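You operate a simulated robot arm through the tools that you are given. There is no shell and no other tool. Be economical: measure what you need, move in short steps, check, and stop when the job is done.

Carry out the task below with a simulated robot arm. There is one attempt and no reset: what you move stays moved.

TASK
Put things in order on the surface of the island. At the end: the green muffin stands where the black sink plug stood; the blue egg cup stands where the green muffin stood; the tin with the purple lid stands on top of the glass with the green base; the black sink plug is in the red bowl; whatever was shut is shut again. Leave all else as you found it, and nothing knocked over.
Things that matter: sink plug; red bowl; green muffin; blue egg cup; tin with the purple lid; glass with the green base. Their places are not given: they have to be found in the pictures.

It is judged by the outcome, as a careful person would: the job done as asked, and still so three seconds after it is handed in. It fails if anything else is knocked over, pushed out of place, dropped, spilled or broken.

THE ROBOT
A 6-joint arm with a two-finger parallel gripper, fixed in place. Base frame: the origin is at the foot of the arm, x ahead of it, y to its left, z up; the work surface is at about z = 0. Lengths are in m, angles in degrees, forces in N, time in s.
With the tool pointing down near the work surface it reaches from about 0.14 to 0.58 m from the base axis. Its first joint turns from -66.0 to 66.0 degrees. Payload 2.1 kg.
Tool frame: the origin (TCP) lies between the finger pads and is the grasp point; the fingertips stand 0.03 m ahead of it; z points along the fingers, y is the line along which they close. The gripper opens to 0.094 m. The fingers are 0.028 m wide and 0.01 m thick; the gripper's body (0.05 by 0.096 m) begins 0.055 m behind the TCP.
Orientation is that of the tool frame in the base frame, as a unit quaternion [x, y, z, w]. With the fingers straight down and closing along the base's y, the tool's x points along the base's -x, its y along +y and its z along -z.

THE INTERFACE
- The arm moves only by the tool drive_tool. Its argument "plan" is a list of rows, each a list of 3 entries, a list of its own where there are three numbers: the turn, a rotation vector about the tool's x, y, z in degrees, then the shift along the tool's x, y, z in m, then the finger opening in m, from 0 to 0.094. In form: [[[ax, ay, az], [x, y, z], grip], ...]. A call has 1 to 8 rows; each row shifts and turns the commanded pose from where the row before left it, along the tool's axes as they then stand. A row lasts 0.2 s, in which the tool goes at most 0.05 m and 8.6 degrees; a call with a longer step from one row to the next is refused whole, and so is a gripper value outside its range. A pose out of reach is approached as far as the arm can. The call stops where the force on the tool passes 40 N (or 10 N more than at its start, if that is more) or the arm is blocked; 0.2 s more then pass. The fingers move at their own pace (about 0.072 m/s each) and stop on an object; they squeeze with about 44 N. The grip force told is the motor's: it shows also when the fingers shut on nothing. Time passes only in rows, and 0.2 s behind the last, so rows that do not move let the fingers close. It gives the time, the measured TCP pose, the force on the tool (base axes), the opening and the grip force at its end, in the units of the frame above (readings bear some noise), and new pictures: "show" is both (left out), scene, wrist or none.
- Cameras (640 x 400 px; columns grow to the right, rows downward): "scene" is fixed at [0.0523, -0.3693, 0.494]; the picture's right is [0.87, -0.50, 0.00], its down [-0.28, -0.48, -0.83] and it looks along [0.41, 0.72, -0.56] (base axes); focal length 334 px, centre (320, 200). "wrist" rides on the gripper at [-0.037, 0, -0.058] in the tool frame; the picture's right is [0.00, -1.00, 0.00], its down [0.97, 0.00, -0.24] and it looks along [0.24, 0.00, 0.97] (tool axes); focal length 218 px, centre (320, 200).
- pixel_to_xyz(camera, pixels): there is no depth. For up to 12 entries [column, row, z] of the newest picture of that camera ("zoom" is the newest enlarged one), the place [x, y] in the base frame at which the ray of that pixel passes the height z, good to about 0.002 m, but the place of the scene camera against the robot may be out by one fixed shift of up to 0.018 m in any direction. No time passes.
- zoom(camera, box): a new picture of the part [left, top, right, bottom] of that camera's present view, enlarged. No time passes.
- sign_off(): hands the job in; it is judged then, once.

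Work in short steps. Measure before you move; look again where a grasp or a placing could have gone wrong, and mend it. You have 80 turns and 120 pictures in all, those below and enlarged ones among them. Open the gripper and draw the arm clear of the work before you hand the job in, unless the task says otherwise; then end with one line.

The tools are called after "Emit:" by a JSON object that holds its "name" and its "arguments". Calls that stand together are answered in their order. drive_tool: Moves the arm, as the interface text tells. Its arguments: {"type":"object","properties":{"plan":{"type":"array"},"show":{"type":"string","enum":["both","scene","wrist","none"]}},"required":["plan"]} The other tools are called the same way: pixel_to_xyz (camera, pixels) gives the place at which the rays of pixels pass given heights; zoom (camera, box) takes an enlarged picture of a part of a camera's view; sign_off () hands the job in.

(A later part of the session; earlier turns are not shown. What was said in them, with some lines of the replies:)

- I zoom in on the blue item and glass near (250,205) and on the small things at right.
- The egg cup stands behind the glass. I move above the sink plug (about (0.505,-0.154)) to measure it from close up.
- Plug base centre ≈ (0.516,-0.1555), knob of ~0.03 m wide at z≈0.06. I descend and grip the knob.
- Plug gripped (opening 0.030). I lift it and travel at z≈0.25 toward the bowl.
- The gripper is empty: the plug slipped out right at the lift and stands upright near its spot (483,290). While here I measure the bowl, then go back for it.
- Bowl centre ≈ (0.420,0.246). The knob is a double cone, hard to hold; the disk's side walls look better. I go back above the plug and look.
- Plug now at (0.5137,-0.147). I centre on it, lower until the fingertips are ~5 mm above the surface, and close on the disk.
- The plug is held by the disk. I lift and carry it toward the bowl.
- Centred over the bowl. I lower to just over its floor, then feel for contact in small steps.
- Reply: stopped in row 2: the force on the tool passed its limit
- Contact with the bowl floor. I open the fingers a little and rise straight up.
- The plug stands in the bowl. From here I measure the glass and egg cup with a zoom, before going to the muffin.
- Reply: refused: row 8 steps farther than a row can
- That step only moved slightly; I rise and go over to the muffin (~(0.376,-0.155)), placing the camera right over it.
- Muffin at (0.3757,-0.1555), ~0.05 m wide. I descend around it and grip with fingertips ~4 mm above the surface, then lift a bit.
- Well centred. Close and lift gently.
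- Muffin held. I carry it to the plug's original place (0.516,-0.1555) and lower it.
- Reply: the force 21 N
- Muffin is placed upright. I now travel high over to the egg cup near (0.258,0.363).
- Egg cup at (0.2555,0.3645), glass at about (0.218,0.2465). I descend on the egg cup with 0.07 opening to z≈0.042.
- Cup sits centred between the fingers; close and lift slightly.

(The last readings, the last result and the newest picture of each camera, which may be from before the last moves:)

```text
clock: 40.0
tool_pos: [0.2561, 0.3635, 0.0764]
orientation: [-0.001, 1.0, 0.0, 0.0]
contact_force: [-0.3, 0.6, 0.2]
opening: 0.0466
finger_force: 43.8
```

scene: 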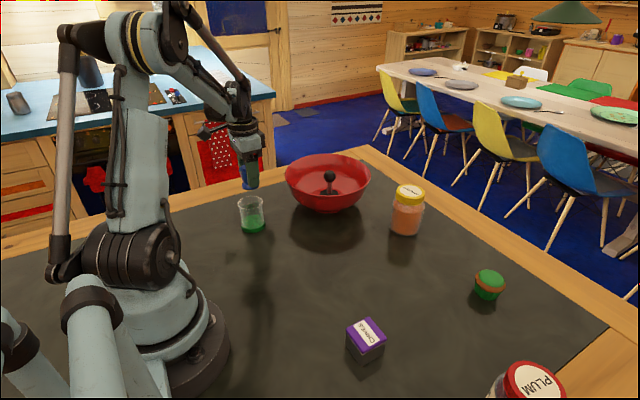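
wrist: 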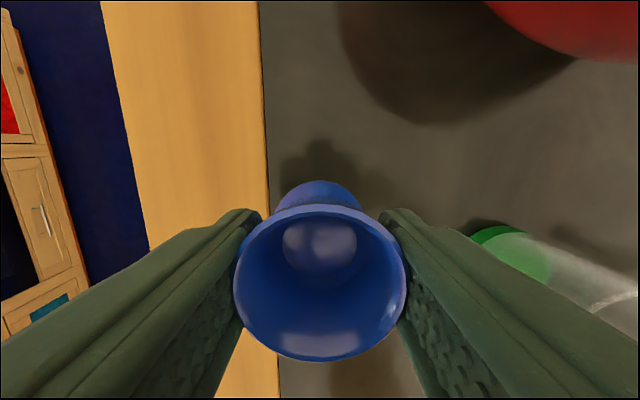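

Egg cup held. I lift and carry it to the muffin's old place (0.3758,-0.1555).

Emit:
{"name": "drive_tool", "arguments": {"plan": [[[0, 0, 0], [0, 0, -0.03], 0.0], [[0, 0, 0], [0, 0, -0.045], 0.0], [[0, 0, 0], [0, 0, -0.045], 0.0], [[0, 0, 0], [-0.005, -0.019, 0], 0.0], [[0, 0, 0], [-0.01, -0.044, 0], 0.0], [[0, 0, 0], [-0.01, -0.044, 0], 0.0], [[0, 0, 0], [-0.01, -0.044, 0], 0.0], [[0, 0, 0], [-0.01, -0.044, 0], 0.0]], "show": "none"}}

Emit:
{"name": "drive_tool", "arguments": {"plan": [[[0, 0, 0], [-0.01, -0.044, 0], 0.0], [[0, 0, 0], [-0.01, -0.044, 0], 0.0], [[0, 0, 0], [-0.01, -0.044, 0], 0.0], [[0, 0, 0], [-0.01, -0.044, 0], 0.0], [[0, 0, 0], [-0.01, -0.044, 0], 0.0], [[0, 0, 0], [-0.01, -0.044, 0], 0.0], [[0, 0, 0], [-0.0145, -0.0385, 0], 0.0], [[0, 0, 0], [0, -0.022, 0], 0.0]], "show": "none"}}

Emit:
{"name": "drive_tool", "arguments": {"plan": [[[0, 0, 0], [0, 0, 0], 0.0], [[0, 0, 0], [0, 0, 0.04], 0.0], [[0, 0, 0], [0, 0, 0.04], 0.0], [[0, 0, 0], [0, 0, 0.03], 0.0], [[0, 0, 0], [0, 0, 0], 0.0]], "show": "both"}}

```text
clock: 41.8
tool_pos: [0.304, 0.1677, 0.1959]
orientation: [-0.001, 1.0, 0.0, 0.0]
contact_force: [0.2, -0.1, -0.9]
opening: 0.0468
finger_force: 43.7
```

```text
clock: 43.6
tool_pos: [0.3775, -0.1569, 0.1963]
orientation: [-0.001, 1.0, 0.0, 0.0]
contact_force: [0.3, 0.0, -0.9]
opening: 0.0467
finger_force: 43.8
```

```text
clock: 44.8
tool_pos: [0.3776, -0.1568, 0.0876]
orientation: [-0.001, 1.0, 0.0, -0.001]
contact_force: [0.1, -0.7, -0.7]
opening: 0.0467
finger_force: 44.4
```

scene: 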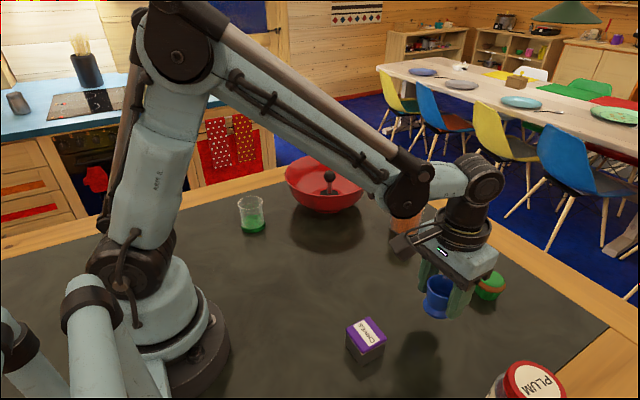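
wrist: 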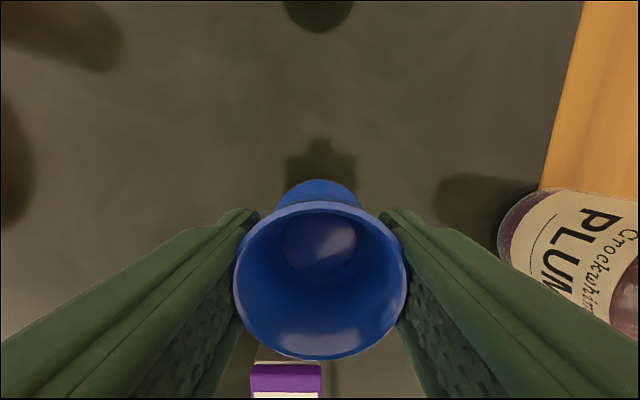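

Emit:
{"name": "drive_tool", "arguments": {"plan": [[[0, 0, 0], [0.0015, 0.001, 0.02], 0.0], [[0, 0, 0], [0, 0, 0.02], 0.0], [[0, 0, 0], [0, 0, 0.004], 0.0], [[0, 0, 0], [0, 0, 0], 0.0]], "show": "none"}}

Emit:
{"name": "drive_tool", "arguments": {"plan": [[[0, 0, 0], [0, 0, 0.0015], 0.0], [[0, 0, 0], [0, 0, 0], 0.0]], "show": "none"}}

```text
clock: 45.8
tool_pos: [0.3764, -0.1563, 0.0432]
orientation: [-0.001, 1.0, -0.001, 0.0]
contact_force: [-0.4, 0.7, -0.6]
opening: 0.0469
finger_force: 43.5
```

```text
clock: 46.4
tool_pos: [0.3754, -0.1565, 0.0407]
orientation: [-0.001, 1.0, 0.0, 0.0]
contact_force: [-0.3, 0.2, 23.0]
opening: 0.0467
finger_force: 43.8
```

Contact with the surface. I release and rise, then shift back to look from above.

Emit:
{"name": "drive_tool", "arguments": {"plan": [[[0, 0, 0], [0, 0, 0], 0.052], [[0, 0, 0], [0, 0, 0], 0.06], [[0, 0, 0], [0, 0, 0], 0.07], [[0, 0, 0], [0, 0, -0.03], 0.07], [[0, 0, 0], [0, 0, -0.045], 0.07], [[0, 0, 0], [0.03, 0, -0.035], 0.094], [[0, 0, 0], [0.03, 0, -0.02], 0.094], [[0, 0, 0], [0.02, 0.01, 0], 0.094]], "show": "both"}}

Emit:
{"name": "zoom", "arguments": {"camera": "wrist", "box": [230, 40, 400, 280]}}

```text
clock: 48.2
tool_pos: [0.2952, -0.1452, 0.171]
orientation: [-0.001, 1.0, -0.001, 0.0]
contact_force: [0.2, -0.2, 0.0]
opening: 0.094
finger_force: 0.0
```

scene: 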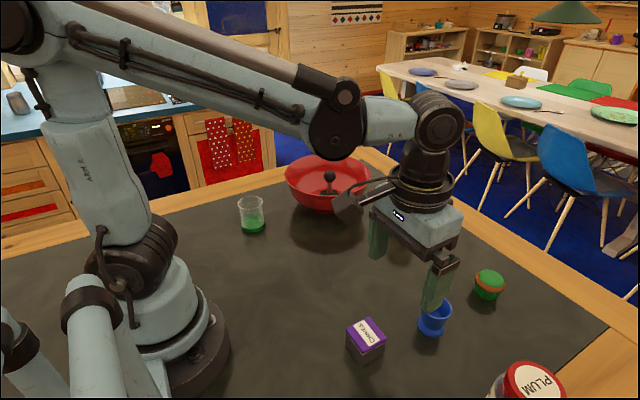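
wrist: 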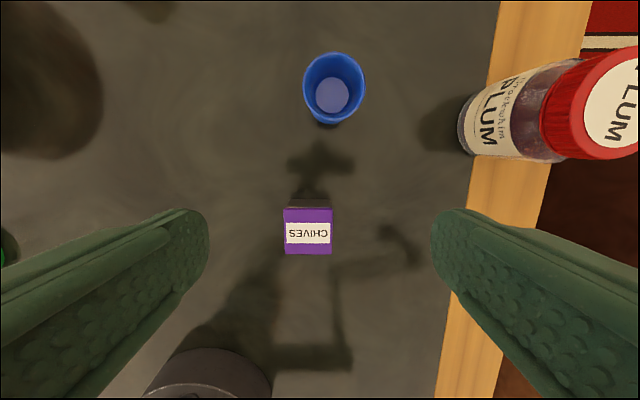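

```text
1.67 times, centred on (315, 160) of wrist
```

zoom: 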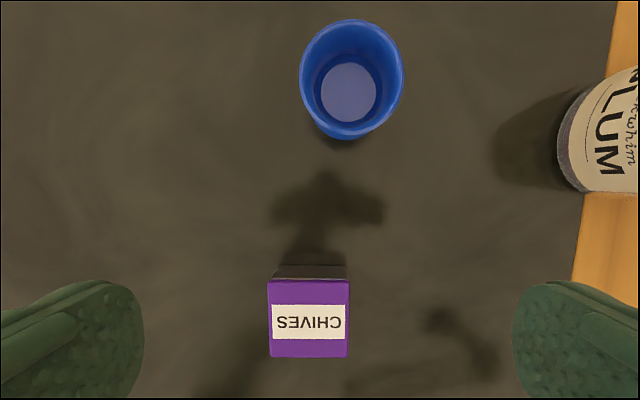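

Egg cup stands upright. I measure the tin (top pixels 284–332 × 208–254) and check the cup's place.

Emit:
{"name": "pixel_to_xyz", "arguments": {"camera": "wrist", "pixels": [[334, 83, 0.055], [334, 95, 0.005], [308, 231, 0.04], [284, 208, 0.04], [332, 208, 0.04], [308, 254, 0.04], [290, 200, 0.0], [331, 200, 0.0]]}}

Emit:
{"name": "zoom", "arguments": {"camera": "scene", "box": [335, 305, 395, 375]}}

Emit:
{"name": "zoom", "arguments": {"camera": "scene", "box": [225, 185, 280, 245]}}

Emit:
{"name": "pixel_to_xyz", "arguments": {"camera": "scene", "pixels": [[366, 362, 0.0], [366, 348, 0.03], [366, 348, 0.04], [384, 350, 0.0], [386, 335, 0.03], [386, 335, 0.04], [348, 345, 0.0], [253, 234, 0.0], [253, 225, 0.0], [250, 202, 0.07]]}}

```text
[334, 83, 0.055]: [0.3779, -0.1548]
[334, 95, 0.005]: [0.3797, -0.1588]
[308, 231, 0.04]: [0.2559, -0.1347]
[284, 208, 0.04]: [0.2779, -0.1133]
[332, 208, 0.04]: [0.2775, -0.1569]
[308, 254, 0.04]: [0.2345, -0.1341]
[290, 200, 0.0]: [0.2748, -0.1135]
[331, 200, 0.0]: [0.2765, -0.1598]
```

```text
5.71 times, centred on (365, 340) of scene
```

zoom: 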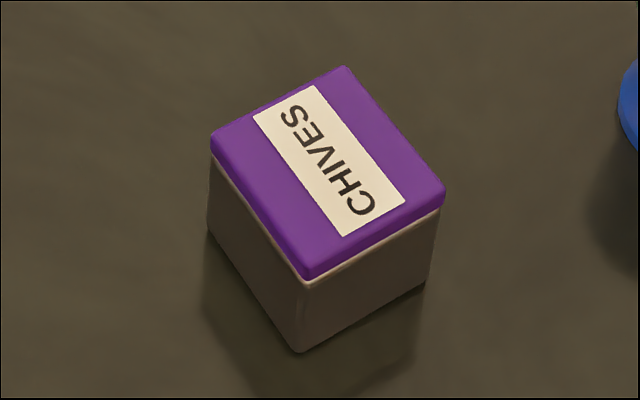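

```text
6.67 times, centred on (252, 215) of scene
```

zoom: 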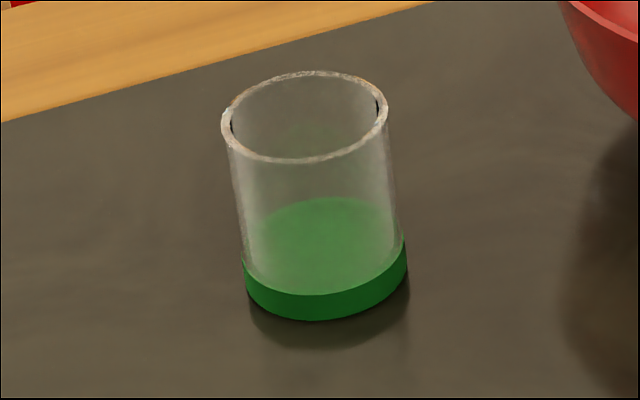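

```text
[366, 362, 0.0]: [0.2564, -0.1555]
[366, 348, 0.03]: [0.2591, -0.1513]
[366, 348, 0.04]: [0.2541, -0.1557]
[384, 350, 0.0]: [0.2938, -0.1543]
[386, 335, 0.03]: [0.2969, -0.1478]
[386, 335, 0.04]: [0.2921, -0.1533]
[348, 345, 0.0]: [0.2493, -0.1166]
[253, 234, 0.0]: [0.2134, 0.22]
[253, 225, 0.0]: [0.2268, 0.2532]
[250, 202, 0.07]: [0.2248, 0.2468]
```

Tin centre (0.256,-0.135), ~0.043 m wide, ~0.04 m tall, axis-aligned. I move over and descend around it.

Emit:
{"name": "drive_tool", "arguments": {"plan": [[[0, 0, 0], [0.0395, 0.0105, 0], 0.094], [[0, 0, 0], [0, 0, 0.04], 0.08], [[0, 0, 0], [0, 0, 0.04], 0.08], [[0, 0, 0], [0, 0, 0.035], 0.08], [[0, 0, 0], [0, 0, 0.0205], 0.08], [[0, 0, 0], [0, 0, 0], 0.08]], "show": "wrist"}}

```text
clock: 49.6
tool_pos: [0.2546, -0.1347, 0.0345]
orientation: [-0.001, 1.0, -0.001, 0.0]
contact_force: [0.3, -0.3, -0.4]
opening: 0.0798
finger_force: 0.1
```

wrist: 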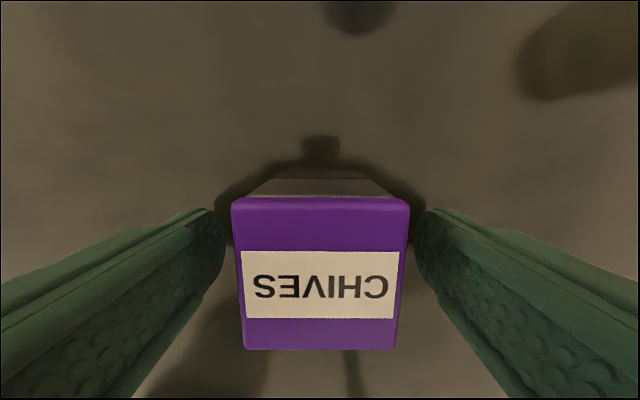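

Emit:
{"name": "drive_tool", "arguments": {"plan": [[[0, 0, 0], [0, 0, 0], 0.03], [[0, 0, 0], [0, 0, 0], 0.0], [[0, 0, 0], [0, 0, 0], 0.0], [[0, 0, 0], [0, 0, -0.005], 0.0], [[0, 0, 0], [0, 0, -0.01], 0.0], [[0, 0, 0], [0, 0, -0.03], 0.0], [[0, 0, 0], [0, 0, 0], 0.0]], "show": "both"}}

```text
clock: 51.2
tool_pos: [0.2545, -0.1359, 0.0811]
orientation: [-0.001, 1.0, -0.001, 0.0]
contact_force: [-0.2, -0.7, -0.4]
opening: 0.0484
finger_force: 44.0
```

scene: 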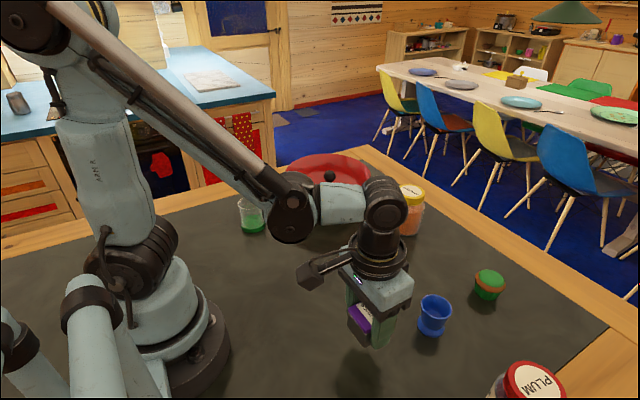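
wrist: 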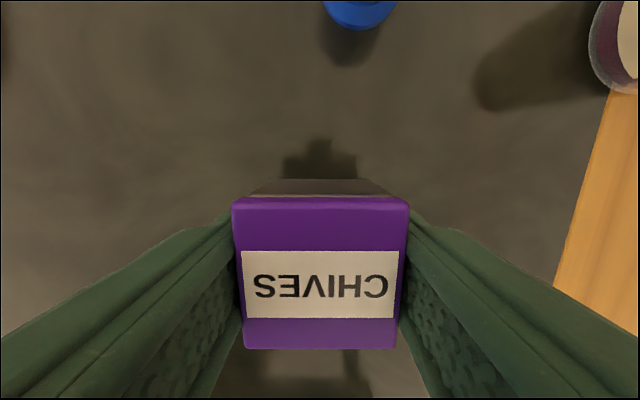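

Tin held whole, level. I lift to z≈0.2 and carry it near the glass, stopping short in x so that the camera sees the glass.

Emit:
{"name": "drive_tool", "arguments": {"plan": [[[0, 0, 0], [0, 0, -0.04], 0.0], [[0, 0, 0], [0, 0, -0.04], 0.0], [[0, 0, 0], [0, 0.01, -0.04], 0.0], [[0, 0, 0], [0.005, 0.035, 0], 0.0], [[0, 0, 0], [0.01, 0.042, 0], 0.0], [[0, 0, 0], [0.01, 0.042, 0], 0.0], [[0, 0, 0], [0.01, 0.042, 0], 0.0], [[0, 0, 0], [0.01, 0.042, 0], 0.0]], "show": "none"}}

Emit:
{"name": "drive_tool", "arguments": {"plan": [[[0, 0, 0], [0.01, 0.042, 0], 0.0], [[0, 0, 0], [0.01, 0.042, 0], 0.0], [[0, 0, 0], [0.01, 0.042, 0], 0.0], [[0, 0, 0], [0.01, 0.028, 0], 0.0], [[0, 0, 0], [0.0045, 0.0135, 0], 0.0], [[0, 0, 0], [0, 0, 0], 0.0], [[0, 0, 0], [0, 0, 0], 0.0]], "show": "both"}}

Emit:
{"name": "zoom", "arguments": {"camera": "wrist", "box": [250, 70, 390, 220]}}

```text
clock: 53.0
tool_pos: [0.2094, 0.079, 0.1996]
orientation: [-0.001, 1.0, 0.0, 0.0]
contact_force: [-0.5, -0.6, -0.6]
opening: 0.0486
finger_force: 43.7
```

```text
clock: 54.6
tool_pos: [0.1655, 0.2454, 0.2002]
orientation: [0.0, 1.0, -0.001, 0.0]
contact_force: [-0.9, 0.2, -0.2]
opening: 0.0488
finger_force: 44.3
```

scene: 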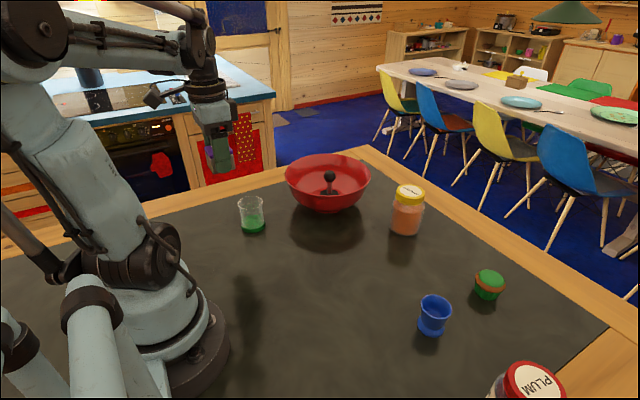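
wrist: 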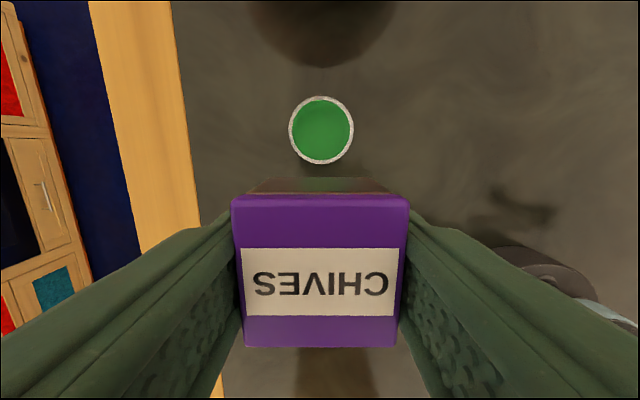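

```text
2.67 times, centred on (320, 145) of wrist
```

zoom: 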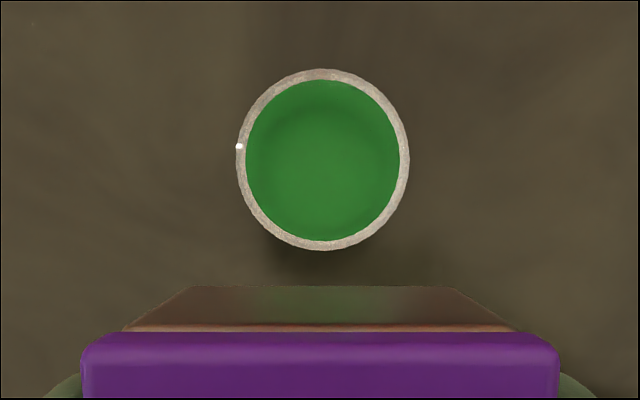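

Clear view from straight above; rim centre at zoom (323,159).

Emit:
{"name": "pixel_to_xyz", "arguments": {"camera": "zoom", "pixels": [[323, 159, 0.065], [323, 159, 0.0], [236, 159, 0.065], [410, 159, 0.065], [323, 69, 0.065], [323, 250, 0.065]]}}

```text
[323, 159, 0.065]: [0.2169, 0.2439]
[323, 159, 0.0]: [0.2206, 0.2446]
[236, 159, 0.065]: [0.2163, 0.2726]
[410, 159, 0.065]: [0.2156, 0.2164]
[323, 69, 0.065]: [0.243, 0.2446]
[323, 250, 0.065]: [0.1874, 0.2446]
```

Glass centre ≈ (0.2167,0.244), outer diameter ~0.055. I shift above it and lower to just over the rim.

Emit:
{"name": "drive_tool", "arguments": {"plan": [[[0, 0, 0], [-0.026, 0, 0], 0.0], [[0, 0, 0], [-0.026, -0.001, 0], 0.0], [[0, 0, 0], [0, 0, 0.03], 0.0], [[0, 0, 0], [0, 0, 0.03], 0.0], [[0, 0, 0], [0, 0, 0.025], 0.0], [[0, 0, 0], [0, 0, 0], 0.0], [[0, 0, 0], [0, 0, 0], 0.0]], "show": "both"}}

Emit:
{"name": "zoom", "arguments": {"camera": "scene", "box": [210, 150, 300, 250]}}

```text
clock: 56.2
tool_pos: [0.2182, 0.2449, 0.1151]
orientation: [-0.002, 1.0, 0.001, 0.0]
contact_force: [0.5, -0.2, -0.3]
opening: 0.0485
finger_force: 44.4
```

scene: 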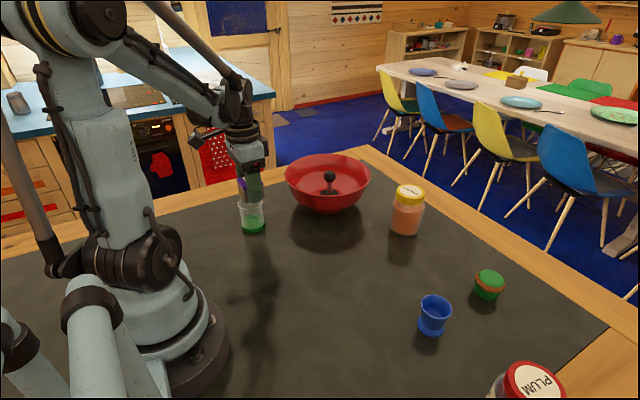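
wrist: 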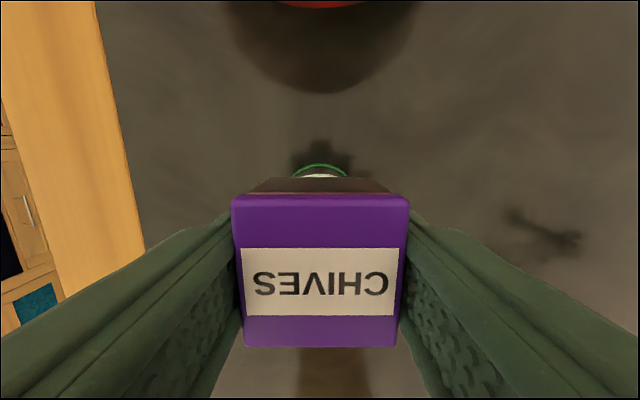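

```text
4.00 times, centred on (255, 200) of scene
```

zoom: 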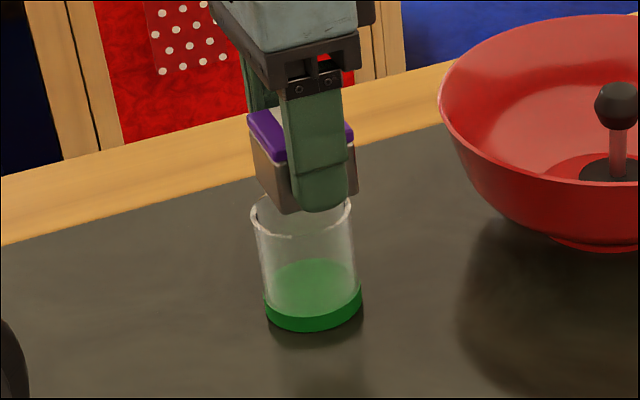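

Tin hovers centred over the glass rim. I lower in small steps, watching the force.

Emit:
{"name": "drive_tool", "arguments": {"plan": [[[0, 0, 0], [0.001, -0.0005, 0.004], 0.0], [[0, 0, 0], [0, 0, 0.004], 0.0], [[0, 0, 0], [0, 0, 0], 0.0]], "show": "none"}}

Emit:
{"name": "drive_tool", "arguments": {"plan": [[[0, 0, 0], [0, 0, 0.002], 0.0], [[0, 0, 0], [0, 0, 0], 0.0]], "show": "none"}}

Emit:
{"name": "drive_tool", "arguments": {"plan": [[[0, 0, 0], [0, 0, 0.0015], 0.0], [[0, 0, 0], [0, 0, 0], 0.0]], "show": "none"}}

```text
clock: 57.0
tool_pos: [0.2182, 0.2443, 0.1075]
orientation: [0.0, 1.0, -0.001, 0.0]
contact_force: [0.2, -0.4, 0.0]
opening: 0.0486
finger_force: 43.6
```

```text
clock: 57.6
tool_pos: [0.217, 0.2446, 0.1051]
orientation: [0.0, 1.0, 0.001, 0.001]
contact_force: [-0.4, -1.2, -0.2]
opening: 0.0482
finger_force: 43.8
```

```text
clock: 58.2
tool_pos: [0.216, 0.2438, 0.104]
orientation: [0.0, 1.0, 0.0, 0.0]
contact_force: [1.2, -0.2, -0.7]
opening: 0.0487
finger_force: 43.6
```

Emit:
{"name": "drive_tool", "arguments": {"plan": [[[0, 0, 0], [0, 0, 0.0015], 0.0], [[0, 0, 0], [0, 0, 0], 0.0]], "show": "none"}}

Emit:
{"name": "drive_tool", "arguments": {"plan": [[[0, 0, 0], [0, 0, 0.001], 0.0], [[0, 0, 0], [0, 0, 0], 0.0]], "show": "none"}}

```text
clock: 58.8
tool_pos: [0.2171, 0.2447, 0.1022]
orientation: [-0.001, 1.0, 0.0, 0.0]
contact_force: [-0.1, -0.7, -0.5]
opening: 0.0486
finger_force: 43.7
```

```text
clock: 59.4
tool_pos: [0.216, 0.2444, 0.1024]
orientation: [-0.001, 1.0, 0.0, 0.0]
contact_force: [-0.1, 0.2, -0.5]
opening: 0.0487
finger_force: 44.4
```

Emit:
{"name": "drive_tool", "arguments": {"plan": [[[0, 0, 0], [0, 0, 0.001], 0.0], [[0, 0, 0], [0, 0, 0], 0.0]], "show": "none"}}

Emit:
{"name": "drive_tool", "arguments": {"plan": [[[0, 0, 0], [0, 0, 0.001], 0.0], [[0, 0, 0], [0, 0, 0], 0.0]], "show": "scene"}}

Emit:
{"name": "zoom", "arguments": {"camera": "scene", "box": [210, 150, 300, 250]}}

```text
clock: 60.0
tool_pos: [0.2159, 0.2442, 0.1011]
orientation: [0.0, 1.0, 0.0, 0.001]
contact_force: [-1.3, 0.2, 8.1]
opening: 0.0484
finger_force: 43.5
```

```text
clock: 60.6
tool_pos: [0.2154, 0.2443, 0.0999]
orientation: [-0.002, 1.0, 0.0, 0.0]
contact_force: [0.9, 2.5, 29.2]
opening: 0.0485
finger_force: 44.1
```

scene: 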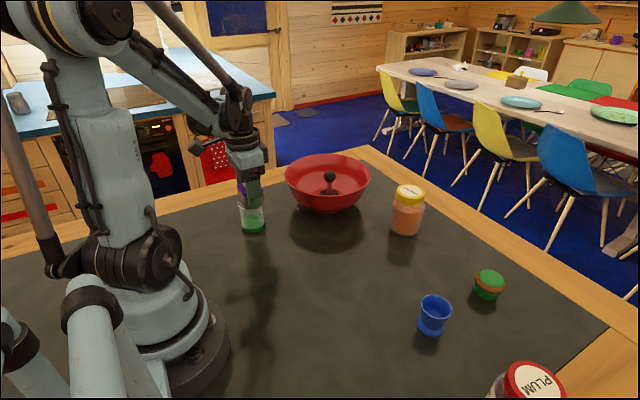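

```text
4.00 times, centred on (255, 200) of scene
```

zoom: 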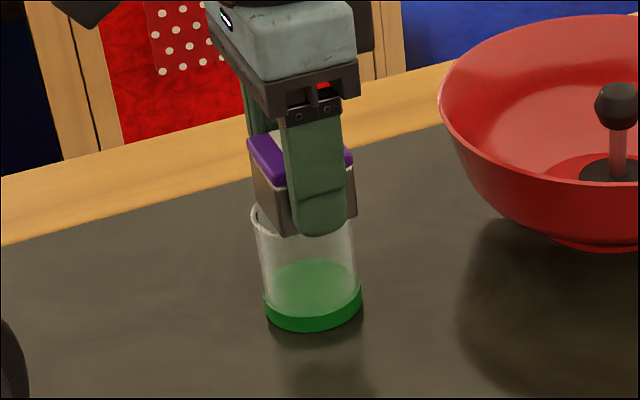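

The tin rests on the rim. I ease 1 mm, open the fingers and rise straight up.

Emit:
{"name": "drive_tool", "arguments": {"plan": [[[0, 0, 0], [0, 0, -0.001], 0.0], [[0, 0, 0], [0, 0, 0], 0.052], [[0, 0, 0], [0, 0, 0], 0.06], [[0, 0, 0], [0, 0, 0], 0.075], [[0, 0, 0], [0, 0, -0.02], 0.08], [[0, 0, 0], [0, 0, -0.045], 0.08], [[0, 0, 0], [0, 0, -0.045], 0.094], [[0, 0, 0], [0, 0, 0], 0.094]], "show": "both"}}

Emit:
{"name": "zoom", "arguments": {"camera": "scene", "box": [210, 150, 300, 250]}}

```text
clock: 62.4
tool_pos: [0.2149, 0.2413, 0.2101]
orientation: [-0.001, 1.0, 0.0, 0.0]
contact_force: [0.5, -0.4, -0.4]
opening: 0.0942
finger_force: 0.0
```

scene: 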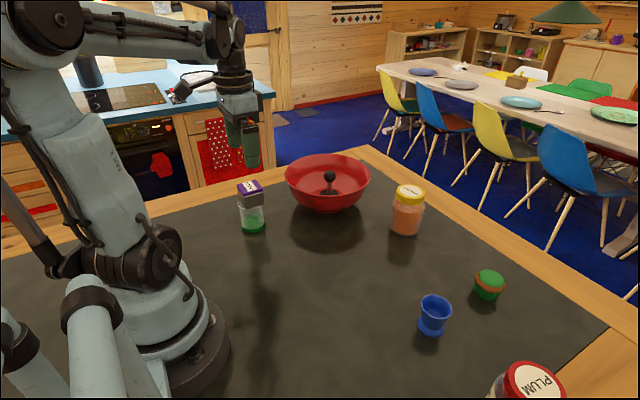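
wrist: 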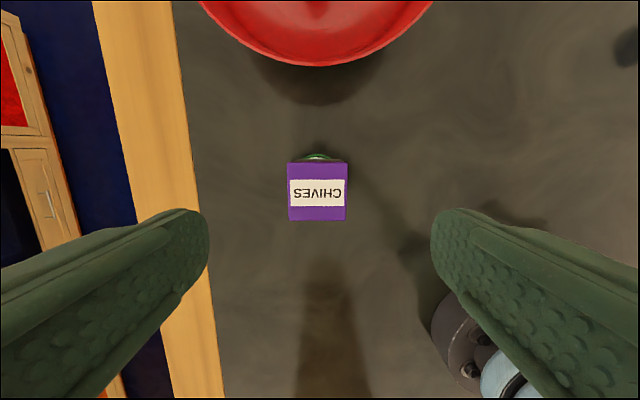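

```text
4.00 times, centred on (255, 200) of scene
```

zoom: 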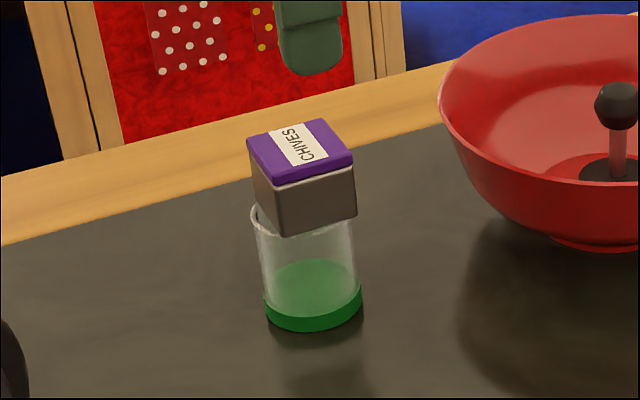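

The tin stands level on the glass, and everything else is in place. I draw the arm up and clear, and take a last look.

Emit:
{"name": "drive_tool", "arguments": {"plan": [[[0, 0, 0], [0, 0, -0.045], 0.094], [[0, 0, 0], [0, -0.02, -0.04], 0.094], [[0, 0, 0], [0, -0.045, 0], 0.094], [[0, 0, 0], [0, -0.045, 0], 0.094], [[0, 0, 0], [-0.02, -0.04, 0], 0.094], [[0, 0, 0], [-0.02, -0.04, 0], 0.094], [[0, 0, 0], [-0.02, -0.04, 0], 0.094], [[0, 0, 0], [0, 0, 0], 0.094]], "show": "both"}}

```text
clock: 64.2
tool_pos: [0.2743, 0.0141, 0.2947]
orientation: [-0.001, 1.0, 0.0, 0.0]
contact_force: [0.4, -0.6, -0.5]
opening: 0.0939
finger_force: 0.0
```

scene: 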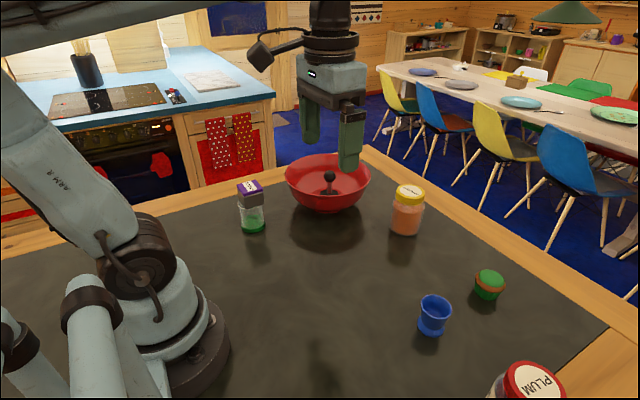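
wrist: 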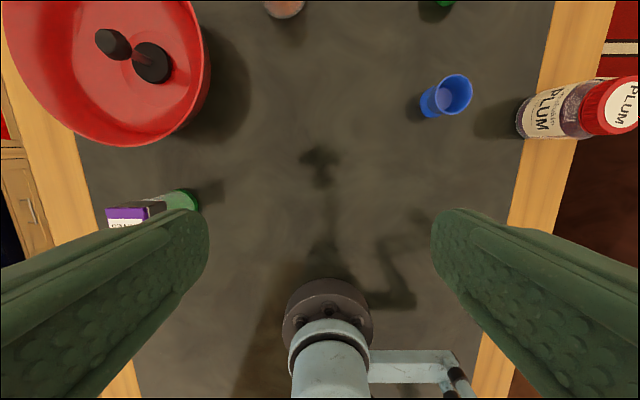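

All goals are visible in place, and the gripper is open and clear.

Emit:
{"name": "sign_off", "arguments": {}}

```text
The job is handed in.
```

The job is handed in: the sink plug is in the red bowl, the muffin is in the plug's old place, and the egg cup is in the muffin's old place. The purple-lidded tin, still shut, stands on the green-based glass; the plug slipped from the first grip but stayed upright, and nothing was knocked over.
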